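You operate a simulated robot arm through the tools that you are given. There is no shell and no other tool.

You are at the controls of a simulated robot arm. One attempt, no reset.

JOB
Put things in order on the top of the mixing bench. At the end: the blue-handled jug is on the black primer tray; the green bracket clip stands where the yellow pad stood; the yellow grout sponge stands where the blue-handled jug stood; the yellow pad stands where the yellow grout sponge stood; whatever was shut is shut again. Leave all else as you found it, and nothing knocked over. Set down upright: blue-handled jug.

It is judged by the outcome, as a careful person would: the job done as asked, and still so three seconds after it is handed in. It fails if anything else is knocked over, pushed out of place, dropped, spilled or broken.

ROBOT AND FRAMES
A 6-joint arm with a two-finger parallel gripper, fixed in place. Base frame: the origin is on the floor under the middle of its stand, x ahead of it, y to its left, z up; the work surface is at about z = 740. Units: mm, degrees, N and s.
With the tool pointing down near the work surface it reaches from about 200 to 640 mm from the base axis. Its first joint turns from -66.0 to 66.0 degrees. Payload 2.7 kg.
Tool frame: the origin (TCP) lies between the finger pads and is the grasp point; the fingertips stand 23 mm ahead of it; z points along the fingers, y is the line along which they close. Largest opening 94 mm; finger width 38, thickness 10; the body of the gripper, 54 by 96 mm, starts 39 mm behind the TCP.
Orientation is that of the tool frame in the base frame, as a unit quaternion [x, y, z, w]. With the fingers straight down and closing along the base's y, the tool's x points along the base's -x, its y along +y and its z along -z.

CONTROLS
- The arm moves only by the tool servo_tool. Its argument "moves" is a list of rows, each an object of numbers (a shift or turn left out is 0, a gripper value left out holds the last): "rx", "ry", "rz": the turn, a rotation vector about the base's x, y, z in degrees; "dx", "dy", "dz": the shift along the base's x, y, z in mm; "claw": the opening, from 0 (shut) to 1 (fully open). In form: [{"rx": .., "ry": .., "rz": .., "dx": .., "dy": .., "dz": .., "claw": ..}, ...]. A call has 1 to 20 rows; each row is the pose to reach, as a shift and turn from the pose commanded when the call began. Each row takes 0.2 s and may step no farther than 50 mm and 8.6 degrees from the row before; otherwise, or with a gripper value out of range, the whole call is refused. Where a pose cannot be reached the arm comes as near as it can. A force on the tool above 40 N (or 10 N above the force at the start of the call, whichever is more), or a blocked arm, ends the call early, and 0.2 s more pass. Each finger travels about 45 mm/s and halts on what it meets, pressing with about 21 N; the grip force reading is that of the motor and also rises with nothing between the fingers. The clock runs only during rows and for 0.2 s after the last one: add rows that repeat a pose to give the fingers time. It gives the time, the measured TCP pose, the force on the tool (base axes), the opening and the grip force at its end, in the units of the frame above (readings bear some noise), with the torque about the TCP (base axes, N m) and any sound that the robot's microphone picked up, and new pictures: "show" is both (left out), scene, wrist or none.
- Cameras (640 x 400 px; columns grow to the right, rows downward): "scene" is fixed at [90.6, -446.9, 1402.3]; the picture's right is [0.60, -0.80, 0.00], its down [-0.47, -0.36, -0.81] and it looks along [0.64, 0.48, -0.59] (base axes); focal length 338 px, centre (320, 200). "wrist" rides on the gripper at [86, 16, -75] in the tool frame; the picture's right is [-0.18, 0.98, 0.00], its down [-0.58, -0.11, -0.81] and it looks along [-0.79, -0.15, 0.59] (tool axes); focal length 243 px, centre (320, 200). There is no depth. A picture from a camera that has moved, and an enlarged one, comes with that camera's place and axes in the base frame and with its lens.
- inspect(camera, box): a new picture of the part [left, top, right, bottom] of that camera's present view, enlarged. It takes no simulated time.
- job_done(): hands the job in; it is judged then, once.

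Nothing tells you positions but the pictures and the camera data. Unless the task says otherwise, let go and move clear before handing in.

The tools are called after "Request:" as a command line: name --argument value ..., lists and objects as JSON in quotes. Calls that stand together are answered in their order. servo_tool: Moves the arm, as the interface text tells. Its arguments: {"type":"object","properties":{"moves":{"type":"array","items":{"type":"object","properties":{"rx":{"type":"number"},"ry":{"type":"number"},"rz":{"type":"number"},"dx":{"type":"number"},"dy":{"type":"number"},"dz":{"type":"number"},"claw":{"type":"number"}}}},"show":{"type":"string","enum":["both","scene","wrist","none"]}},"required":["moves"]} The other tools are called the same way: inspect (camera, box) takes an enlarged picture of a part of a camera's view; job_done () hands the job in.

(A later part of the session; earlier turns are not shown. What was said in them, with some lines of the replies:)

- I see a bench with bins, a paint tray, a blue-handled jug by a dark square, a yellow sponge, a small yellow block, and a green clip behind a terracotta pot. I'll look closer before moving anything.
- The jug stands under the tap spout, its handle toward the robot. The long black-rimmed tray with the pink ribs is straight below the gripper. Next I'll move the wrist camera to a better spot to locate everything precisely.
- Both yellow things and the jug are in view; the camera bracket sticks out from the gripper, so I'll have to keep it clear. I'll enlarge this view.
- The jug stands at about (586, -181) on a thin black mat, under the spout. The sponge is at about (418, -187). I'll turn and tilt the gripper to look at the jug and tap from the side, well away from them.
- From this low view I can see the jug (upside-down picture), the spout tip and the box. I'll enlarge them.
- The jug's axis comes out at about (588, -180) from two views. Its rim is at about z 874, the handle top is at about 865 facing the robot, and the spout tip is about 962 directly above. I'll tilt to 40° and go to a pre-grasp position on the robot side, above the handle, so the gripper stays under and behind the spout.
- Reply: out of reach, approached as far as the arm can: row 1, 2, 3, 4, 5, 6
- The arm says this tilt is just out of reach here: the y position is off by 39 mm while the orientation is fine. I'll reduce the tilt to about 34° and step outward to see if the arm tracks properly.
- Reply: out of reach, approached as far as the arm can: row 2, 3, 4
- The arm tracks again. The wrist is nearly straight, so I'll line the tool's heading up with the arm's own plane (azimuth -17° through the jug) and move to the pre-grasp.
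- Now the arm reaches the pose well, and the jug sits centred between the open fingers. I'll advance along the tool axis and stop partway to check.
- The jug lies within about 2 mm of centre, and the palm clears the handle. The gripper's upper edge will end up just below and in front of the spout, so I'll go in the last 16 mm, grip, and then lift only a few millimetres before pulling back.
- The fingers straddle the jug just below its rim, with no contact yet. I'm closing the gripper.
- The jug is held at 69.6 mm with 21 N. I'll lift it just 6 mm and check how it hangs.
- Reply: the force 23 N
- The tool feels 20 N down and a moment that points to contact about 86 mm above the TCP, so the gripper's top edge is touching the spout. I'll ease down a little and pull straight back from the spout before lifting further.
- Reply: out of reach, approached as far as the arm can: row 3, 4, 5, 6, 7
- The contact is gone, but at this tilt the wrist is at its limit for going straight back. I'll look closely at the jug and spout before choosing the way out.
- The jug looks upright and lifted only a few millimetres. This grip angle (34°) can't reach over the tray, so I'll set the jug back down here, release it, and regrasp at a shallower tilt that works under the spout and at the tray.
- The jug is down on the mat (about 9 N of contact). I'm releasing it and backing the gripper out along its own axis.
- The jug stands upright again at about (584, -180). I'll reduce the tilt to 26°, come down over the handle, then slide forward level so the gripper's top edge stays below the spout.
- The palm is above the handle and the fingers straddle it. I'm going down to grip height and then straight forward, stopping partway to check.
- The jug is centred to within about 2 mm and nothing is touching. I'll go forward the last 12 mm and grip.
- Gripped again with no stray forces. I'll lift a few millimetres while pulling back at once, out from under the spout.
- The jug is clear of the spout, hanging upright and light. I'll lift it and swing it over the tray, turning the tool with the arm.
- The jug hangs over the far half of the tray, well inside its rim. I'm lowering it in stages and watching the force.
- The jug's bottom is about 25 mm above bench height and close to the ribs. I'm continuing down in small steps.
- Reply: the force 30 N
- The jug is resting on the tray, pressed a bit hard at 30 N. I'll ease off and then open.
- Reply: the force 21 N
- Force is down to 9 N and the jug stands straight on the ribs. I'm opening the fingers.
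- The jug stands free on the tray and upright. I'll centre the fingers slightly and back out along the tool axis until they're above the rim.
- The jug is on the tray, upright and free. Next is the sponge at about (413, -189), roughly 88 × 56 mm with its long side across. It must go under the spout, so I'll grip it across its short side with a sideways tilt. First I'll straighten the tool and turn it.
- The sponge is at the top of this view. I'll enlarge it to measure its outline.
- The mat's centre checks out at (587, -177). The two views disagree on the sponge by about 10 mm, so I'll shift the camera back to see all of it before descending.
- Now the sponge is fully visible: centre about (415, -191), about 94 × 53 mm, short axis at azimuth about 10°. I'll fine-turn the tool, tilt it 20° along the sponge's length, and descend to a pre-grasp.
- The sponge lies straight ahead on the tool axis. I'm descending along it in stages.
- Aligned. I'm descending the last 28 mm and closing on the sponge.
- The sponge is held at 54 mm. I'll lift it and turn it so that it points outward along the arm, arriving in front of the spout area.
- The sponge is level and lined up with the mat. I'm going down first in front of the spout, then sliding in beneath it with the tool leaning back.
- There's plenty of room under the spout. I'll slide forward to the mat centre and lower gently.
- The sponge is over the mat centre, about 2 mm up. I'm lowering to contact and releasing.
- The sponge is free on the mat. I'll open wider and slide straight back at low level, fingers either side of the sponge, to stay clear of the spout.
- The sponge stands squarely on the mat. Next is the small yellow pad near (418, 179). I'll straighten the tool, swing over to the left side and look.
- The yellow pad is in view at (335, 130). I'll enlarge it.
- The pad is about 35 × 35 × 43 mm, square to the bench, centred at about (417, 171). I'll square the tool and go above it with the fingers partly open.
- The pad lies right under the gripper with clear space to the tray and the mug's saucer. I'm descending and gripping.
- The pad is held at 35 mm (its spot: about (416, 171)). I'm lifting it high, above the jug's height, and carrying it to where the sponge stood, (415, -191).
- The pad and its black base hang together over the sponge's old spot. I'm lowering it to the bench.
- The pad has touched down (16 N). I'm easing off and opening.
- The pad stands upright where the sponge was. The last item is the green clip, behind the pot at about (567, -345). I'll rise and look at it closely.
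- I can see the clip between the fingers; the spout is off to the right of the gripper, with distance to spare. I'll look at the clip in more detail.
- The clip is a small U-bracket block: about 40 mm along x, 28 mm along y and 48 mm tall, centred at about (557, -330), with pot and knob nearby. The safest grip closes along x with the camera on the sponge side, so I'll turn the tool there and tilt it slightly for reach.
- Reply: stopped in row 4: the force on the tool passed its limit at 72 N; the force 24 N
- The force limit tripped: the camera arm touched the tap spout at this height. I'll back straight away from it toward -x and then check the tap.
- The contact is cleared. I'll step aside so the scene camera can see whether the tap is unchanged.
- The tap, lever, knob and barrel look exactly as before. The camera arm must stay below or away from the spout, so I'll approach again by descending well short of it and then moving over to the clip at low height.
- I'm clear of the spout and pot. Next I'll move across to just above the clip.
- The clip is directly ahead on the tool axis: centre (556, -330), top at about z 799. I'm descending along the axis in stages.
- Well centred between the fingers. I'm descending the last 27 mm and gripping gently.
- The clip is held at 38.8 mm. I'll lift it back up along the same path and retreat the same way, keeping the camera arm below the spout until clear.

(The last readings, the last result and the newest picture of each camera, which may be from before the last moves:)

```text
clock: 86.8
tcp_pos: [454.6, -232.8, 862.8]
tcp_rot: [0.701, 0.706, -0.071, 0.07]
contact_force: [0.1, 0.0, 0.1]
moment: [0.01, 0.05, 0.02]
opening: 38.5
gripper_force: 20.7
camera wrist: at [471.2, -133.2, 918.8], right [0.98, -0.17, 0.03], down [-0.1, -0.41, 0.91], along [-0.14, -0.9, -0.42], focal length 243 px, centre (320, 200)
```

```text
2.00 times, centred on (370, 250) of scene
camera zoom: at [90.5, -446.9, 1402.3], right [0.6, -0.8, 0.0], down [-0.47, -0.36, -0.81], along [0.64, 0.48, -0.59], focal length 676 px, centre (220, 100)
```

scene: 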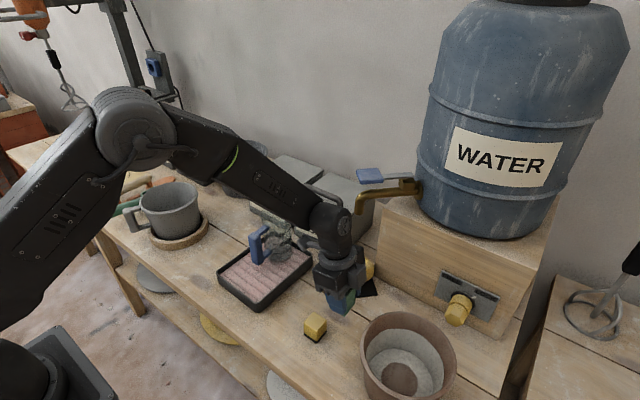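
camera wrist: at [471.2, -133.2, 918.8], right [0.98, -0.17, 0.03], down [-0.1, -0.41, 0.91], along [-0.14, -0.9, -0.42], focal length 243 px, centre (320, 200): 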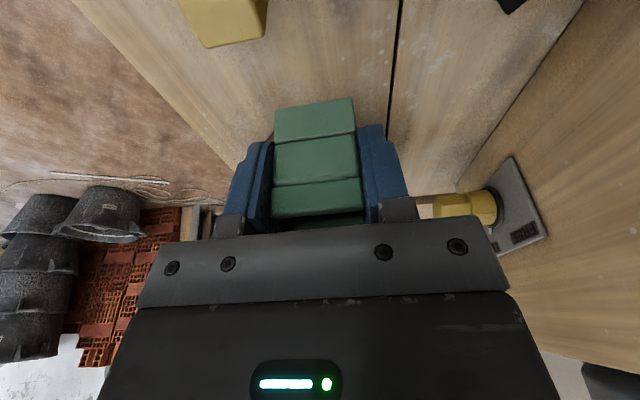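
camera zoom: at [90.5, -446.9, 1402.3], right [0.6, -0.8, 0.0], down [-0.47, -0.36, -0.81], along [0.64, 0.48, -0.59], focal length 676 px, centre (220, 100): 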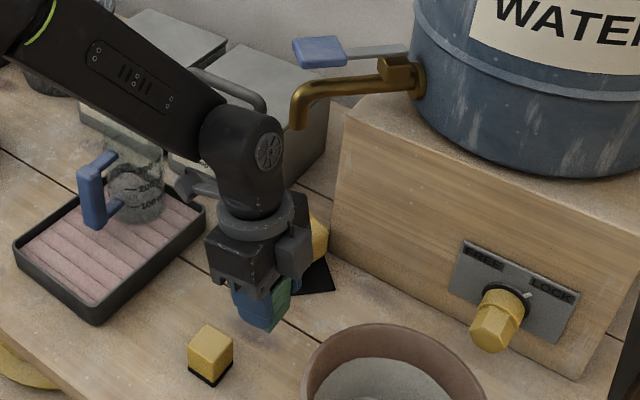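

The clip hangs upright. I'm raising it above jug height and carrying it around close to the robot to the pad's old spot at (416, 171), turning the tool on the way.

Request:
servo_tool --moves '[{"dx": -15, "dy": 5, "dz": 27}, {"dx": -35, "dy": 18, "dz": 52, "rz": 6}, {"dx": -55, "dy": 43, "dz": 77, "rz": 13}, {"dx": -70, "dy": 78, "dz": 80, "rz": 20}, {"dx": -80, "dy": 118, "dz": 80, "rz": 27}, {"dx": -85, "dy": 158, "dz": 80, "rz": 34}, {"dx": -87, "dy": 198, "dz": 80, "rz": 41}, {"dx": -87, "dy": 238, "dz": 80, "rz": 48}, {"dx": -85, "dy": 278, "dz": 80, "rz": 55}, {"dx": -80, "dy": 318, "dz": 80, "rz": 62}, {"dx": -70, "dy": 358, "dz": 77, "rz": 66}, {"dx": -55, "dy": 388, "dz": 72, "rz": 70}, {"dx": -39, "dy": 404, "dz": 57, "rz": 70}, {"dx": -39, "dy": 404, "dz": 57, "rz": 70}]'

Request:
inspect --camera "scene" --box '[120, 150, 320, 320]'

```text
clock: 89.8
tcp_pos: [418.4, 170.1, 919.7]
tcp_rot: [0.169, 0.981, -0.018, 0.099]
contact_force: [0.2, 0.5, -1.0]
moment: [-0.01, 0.03, 0.01]
opening: 38.6
gripper_force: 21.1
camera wrist: at [329.6, 218.2, 976.0], right [0.5, 0.87, 0.03], down [0.35, -0.24, 0.91], along [0.79, -0.44, -0.42], focal length 243 px, centre (320, 200)
```

scene: 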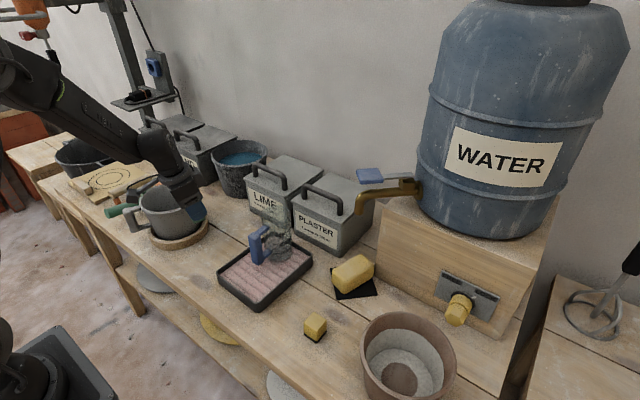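
wrist: 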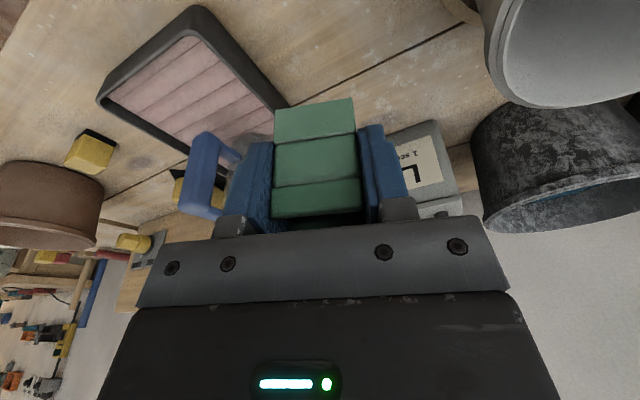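

```text
2.35 times, centred on (220, 235) of scene
camera zoom: at [90.6, -446.9, 1402.3], right [0.6, -0.8, 0.0], down [-0.47, -0.36, -0.81], along [0.64, 0.48, -0.59], focal length 795 px, centre (555, 118)
```

zoom: 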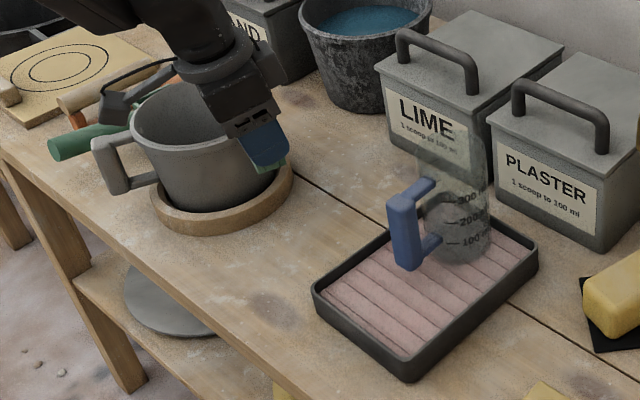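

The clip is above the pad's old spot, with the mug and tray both clear. I'm lowering it.

Request:
servo_tool --moves '[{"dx": -1, "dy": 0.5, "dz": -30}, {"dx": -2, "dy": 1, "dz": -65}, {"dx": -2, "dy": 1, "dz": -95}, {"dx": -2, "dy": 1, "dz": -120}, {"dx": -2, "dy": 1, "dz": -134}, {"dx": -2, "dy": 1, "dz": -138}, {"dx": -2, "dy": 1, "dz": -138}]'

Request:
inspect --camera "scene" --box '[140, 170, 280, 310]'

```text
clock: 91.4
tcp_pos: [416.0, 171.2, 782.7]
tcp_rot: [0.168, 0.981, -0.017, 0.098]
contact_force: [0.0, 0.2, -0.8]
moment: [-0.01, -0.03, -0.05]
opening: 38.8
gripper_force: 21.7
camera wrist: at [327.6, 219.7, 838.4], right [0.5, 0.87, 0.03], down [0.35, -0.24, 0.91], along [0.79, -0.44, -0.42], focal length 243 px, centre (320, 200)
```

scene: 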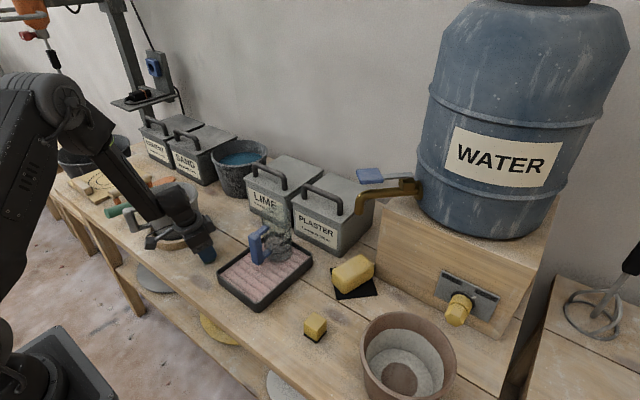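
wrist: 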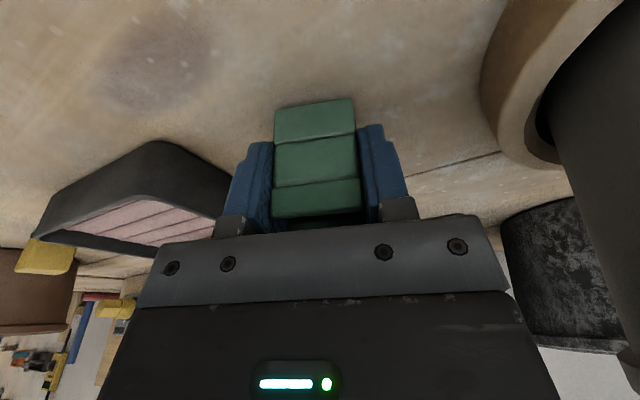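

```text
2.86 times, centred on (210, 240) of scene
camera zoom: at [90.6, -446.9, 1402.3], right [0.6, -0.8, 0.0], down [-0.47, -0.36, -0.81], along [0.64, 0.48, -0.59], focal length 965 px, centre (634, 86)
```

zoom: 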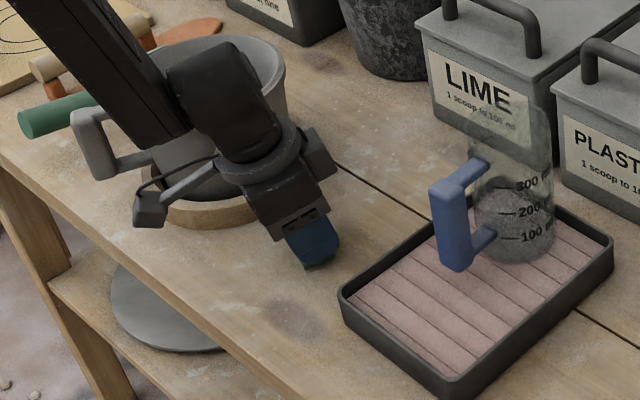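

Good. I'm lowering the last few millimetres until it touches.

Request:
servo_tool --moves '[{"dz": -2}, {"dz": -3.5}, {"dz": -4.5}, {"dz": -4.5}]' --show "none"

```text
clock: 92.4
tcp_pos: [415.0, 172.6, 778.4]
tcp_rot: [0.168, 0.981, -0.017, 0.098]
contact_force: [0.1, -0.7, -0.3]
moment: [0.0, -0.02, 0.01]
opening: 38.8
gripper_force: 21.1
```

Request:
servo_tool --moves '[{"dz": -1}, {"dz": -2}, {"dz": -2}]' --show "none"

```text
clock: 93.2
tcp_pos: [415.0, 172.4, 776.2]
tcp_rot: [0.168, 0.981, -0.017, 0.1]
contact_force: [-3.7, -2.9, 19.3]
moment: [-0.07, 0.03, 0.0]
opening: 39.0
gripper_force: 21.1
```

Touchdown. I'm easing off, opening, and withdrawing along the tool axis.

Request:
servo_tool --moves '[{"dz": 0.9}, {"dz": 0.9}, {"dz": 0.9, "claw": 0.48}, {"dz": 0.9, "claw": 0.56}, {"dz": 0.9, "claw": 0.64}, {"dz": 0.9, "claw": 0.64}]'

Request:
inspect --camera "wrist" --box '[200, 0, 440, 240]'

```text
clock: 94.6
tcp_pos: [416.1, 171.4, 776.6]
tcp_rot: [0.17, 0.98, -0.018, 0.098]
contact_force: [-0.9, -0.8, -0.8]
moment: [-0.01, 0.03, 0.02]
opening: 60.4
gripper_force: 0.0
camera wrist: at [327.3, 220.3, 833.0], right [0.5, 0.87, 0.03], down [0.35, -0.24, 0.91], along [0.79, -0.44, -0.42], focal length 243 px, centre (320, 200)
```

scene: 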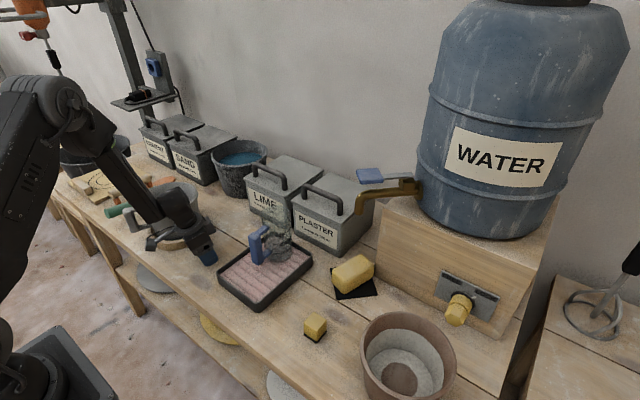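
wrist: 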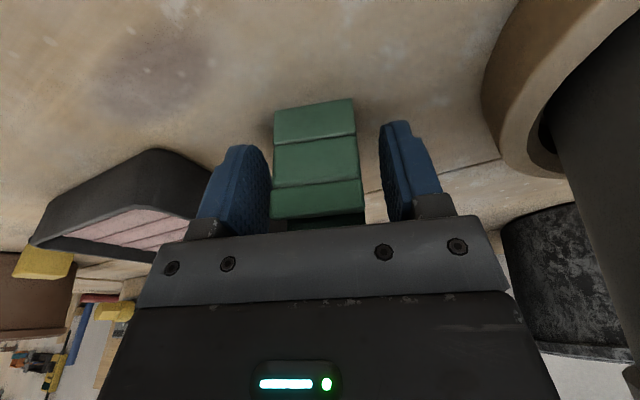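

```text
1.67 times, centred on (320, 120) of wrist
camera zoom: at [327.3, 220.3, 833.0], right [0.5, 0.87, 0.03], down [0.35, -0.24, 0.91], along [0.79, -0.44, -0.42], focal length 404 px, centre (320, 333)
```

zoom: 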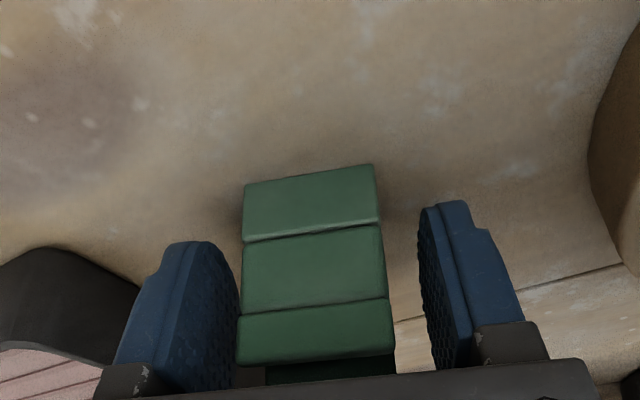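

The clip stands free between the open fingers. I'm withdrawing along the tool axis.

Request:
servo_tool --moves '[{"dx": -1.9, "dy": 0.7, "dz": 9.8}, {"dx": -4.6, "dy": 1.7, "dz": 24.5}, {"dx": -9.3, "dy": 3.4, "dz": 49}, {"dx": -14, "dy": 5.2, "dz": 74}, {"dx": -20, "dy": 7, "dz": 110}, {"dx": -40, "dy": 7, "dz": 150}, {"dx": -75, "dy": 0, "dz": 175}, {"dx": -110, "dy": -20, "dz": 185}, {"dx": -110, "dy": -20, "dz": 185}]'

Request:
inspect --camera "scene" --box '[140, 170, 300, 310]'

Request:
inspect --camera "wrist" --box '[160, 0, 480, 220]'

```text
clock: 96.6
tcp_pos: [301.9, 150.8, 960.8]
tcp_rot: [0.168, 0.981, -0.018, 0.097]
contact_force: [-0.4, -0.3, -0.7]
moment: [0.01, -0.03, -0.02]
opening: 60.3
gripper_force: 0.1
camera wrist: at [214.5, 200.1, 1017.1], right [0.5, 0.87, 0.03], down [0.35, -0.24, 0.91], along [0.79, -0.44, -0.42], focal length 243 px, centre (320, 200)
```

scene: 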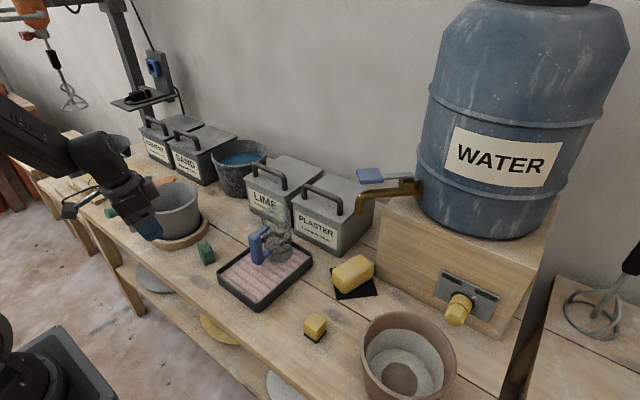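
wrist: 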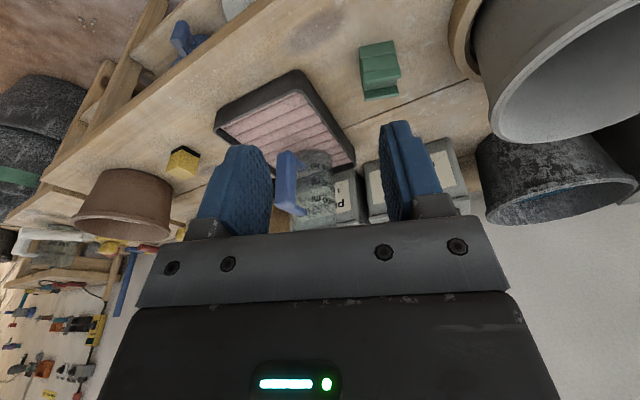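

```text
2.86 times, centred on (220, 240) of scene
camera zoom: at [90.5, -446.9, 1402.3], right [0.6, -0.8, 0.0], down [-0.47, -0.36, -0.81], along [0.64, 0.48, -0.59], focal length 965 px, centre (606, 86)
```

zoom: 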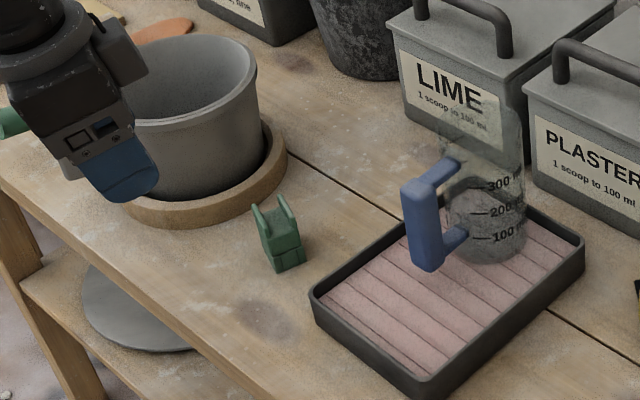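

```text
1.82 times, centred on (320, 110) of wrist
camera zoom: at [214.5, 200.1, 1017.1], right [0.5, 0.87, 0.03], down [0.35, -0.24, 0.91], along [0.79, -0.44, -0.42], focal length 441 px, centre (320, 364)
```

zoom: 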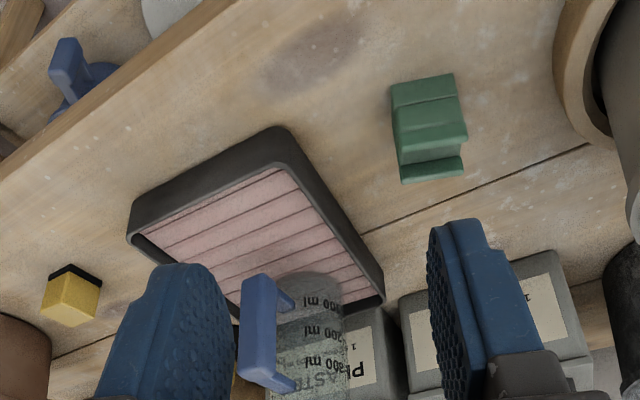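

All four moves are made: the clip stands where the pad was. I'll raise the arm clear and check everything against the starting picture.

Request:
servo_tool --moves '[{"dx": 0, "dy": -20, "dz": 20}, {"dx": 10, "dy": -45, "dz": 50}, {"dx": 15, "dy": -75, "dz": 80}, {"dx": 15, "dy": -100, "dz": 110}, {"dx": 15, "dy": -100, "dz": 110}]'

Request:
inspect --camera "scene" --box '[280, 220, 480, 400]'

Request:
inspect --camera "scene" --box '[60, 110, 320, 290]'

Request:
inspect --camera "scene" --box '[320, 150, 540, 350]'

```text
clock: 97.8
tcp_pos: [321.1, 50.8, 1070.0]
tcp_rot: [0.169, 0.981, -0.018, 0.098]
contact_force: [-0.1, 0.3, 0.2]
moment: [-0.03, -0.02, 0.0]
opening: 60.5
gripper_force: 0.1
camera wrist: at [233.0, 99.3, 1126.5], right [0.5, 0.87, 0.03], down [0.35, -0.24, 0.91], along [0.79, -0.44, -0.42], focal length 243 px, centre (320, 200)
```

scene: 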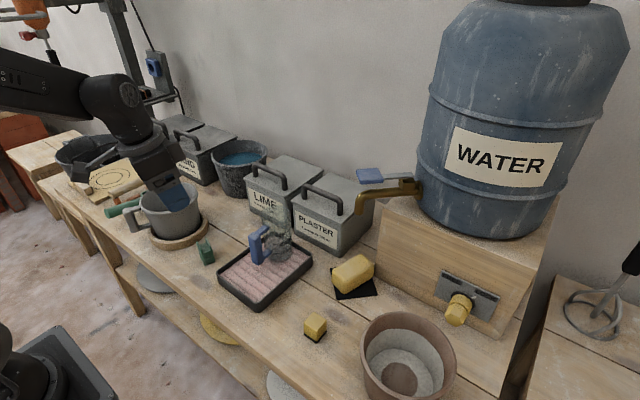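
wrist: 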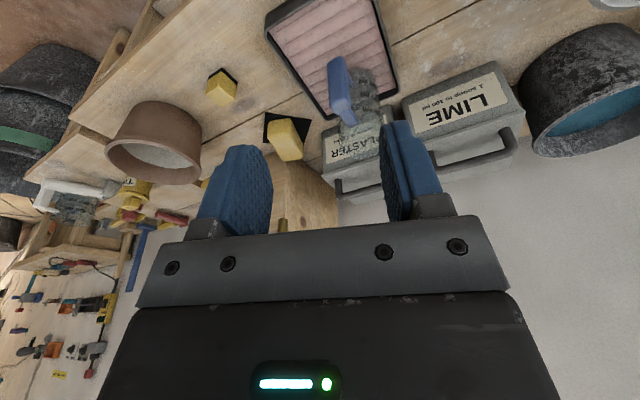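

```text
2.22 times, centred on (380, 310) of scene
camera zoom: at [90.5, -446.9, 1402.3], right [0.6, -0.8, 0.0], down [-0.47, -0.36, -0.81], along [0.64, 0.48, -0.59], focal length 750 px, centre (187, -44)
```

zoom: 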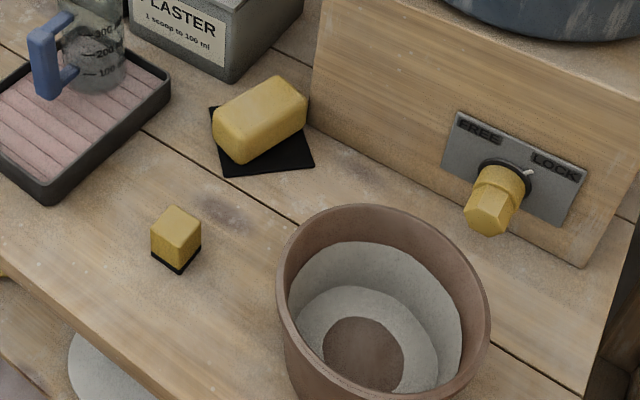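

```text
2.22 times, centred on (190, 200) of scene
camera zoom: at [90.5, -446.9, 1402.3], right [0.6, -0.8, 0.0], down [-0.47, -0.36, -0.81], along [0.64, 0.48, -0.59], focal length 750 px, centre (609, 200)
```

zoom: 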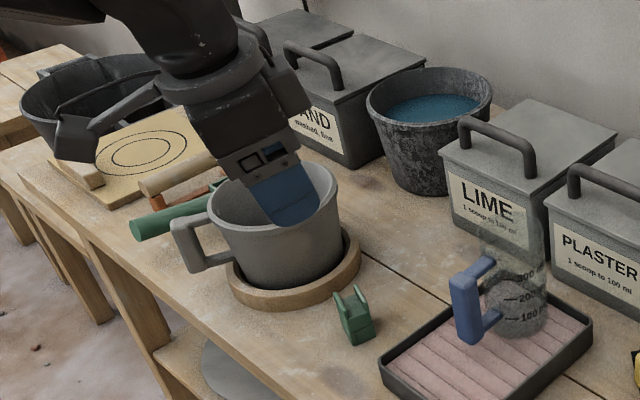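

```text
2.00 times, centred on (430, 250) of scene
camera zoom: at [90.5, -446.9, 1402.3], right [0.6, -0.8, 0.0], down [-0.47, -0.36, -0.81], along [0.64, 0.48, -0.59], focal length 676 px, centre (100, 100)
```

zoom: 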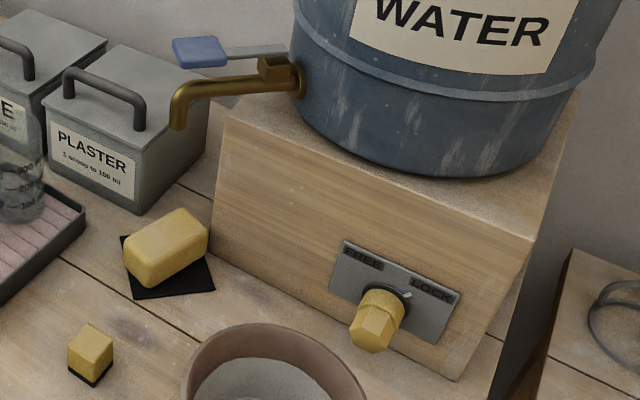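

Everything checks out. The jug stands upright on the tray, the sponge is on the mat under the tap, the pad is where the sponge was, and the clip is where the pad was. The pot, mat, tap, knob and bins are unchanged, and the gripper is clear, so I'm handing in.

Request:
job_done

```text
The job is handed in.
```

I finished the tidy-up and handed it in; the judge's result isn't back yet. I checked the final positions with both cameras:

- **Blue-handled jug:** standing upright on the black primer tray, towards the far side.
- **Yellow grout sponge:** on the black mat under the tap, within about 5 mm of where the jug stood. It is turned roughly 60° from its old angle.
- **Yellow pad:** where the sponge stood, with its black base still attached.
- **Green bracket clip:** upright where the pad stood, turned about 70° from its old angle.

**Object names:** I took the large rounded block to be the grout sponge and the small black-based block to be the pad. Nothing on the bench labels them.

**Contact with the tap:** the gripper touched the spout twice. The first was a light contact of about 20 N while lifting the jug. The second was a harder knock on the way to the clip: the camera arm, I believe, with the force peaking at 72 N before the arm stopped itself. Afterwards the spout, lever, FREE/LOCK knob and barrel looked the same as in the starting picture, and no water or spill was visible.

The pot, mat, tray and bins also match the starting picture. Nothing had to be opened, so nothing needed shutting.
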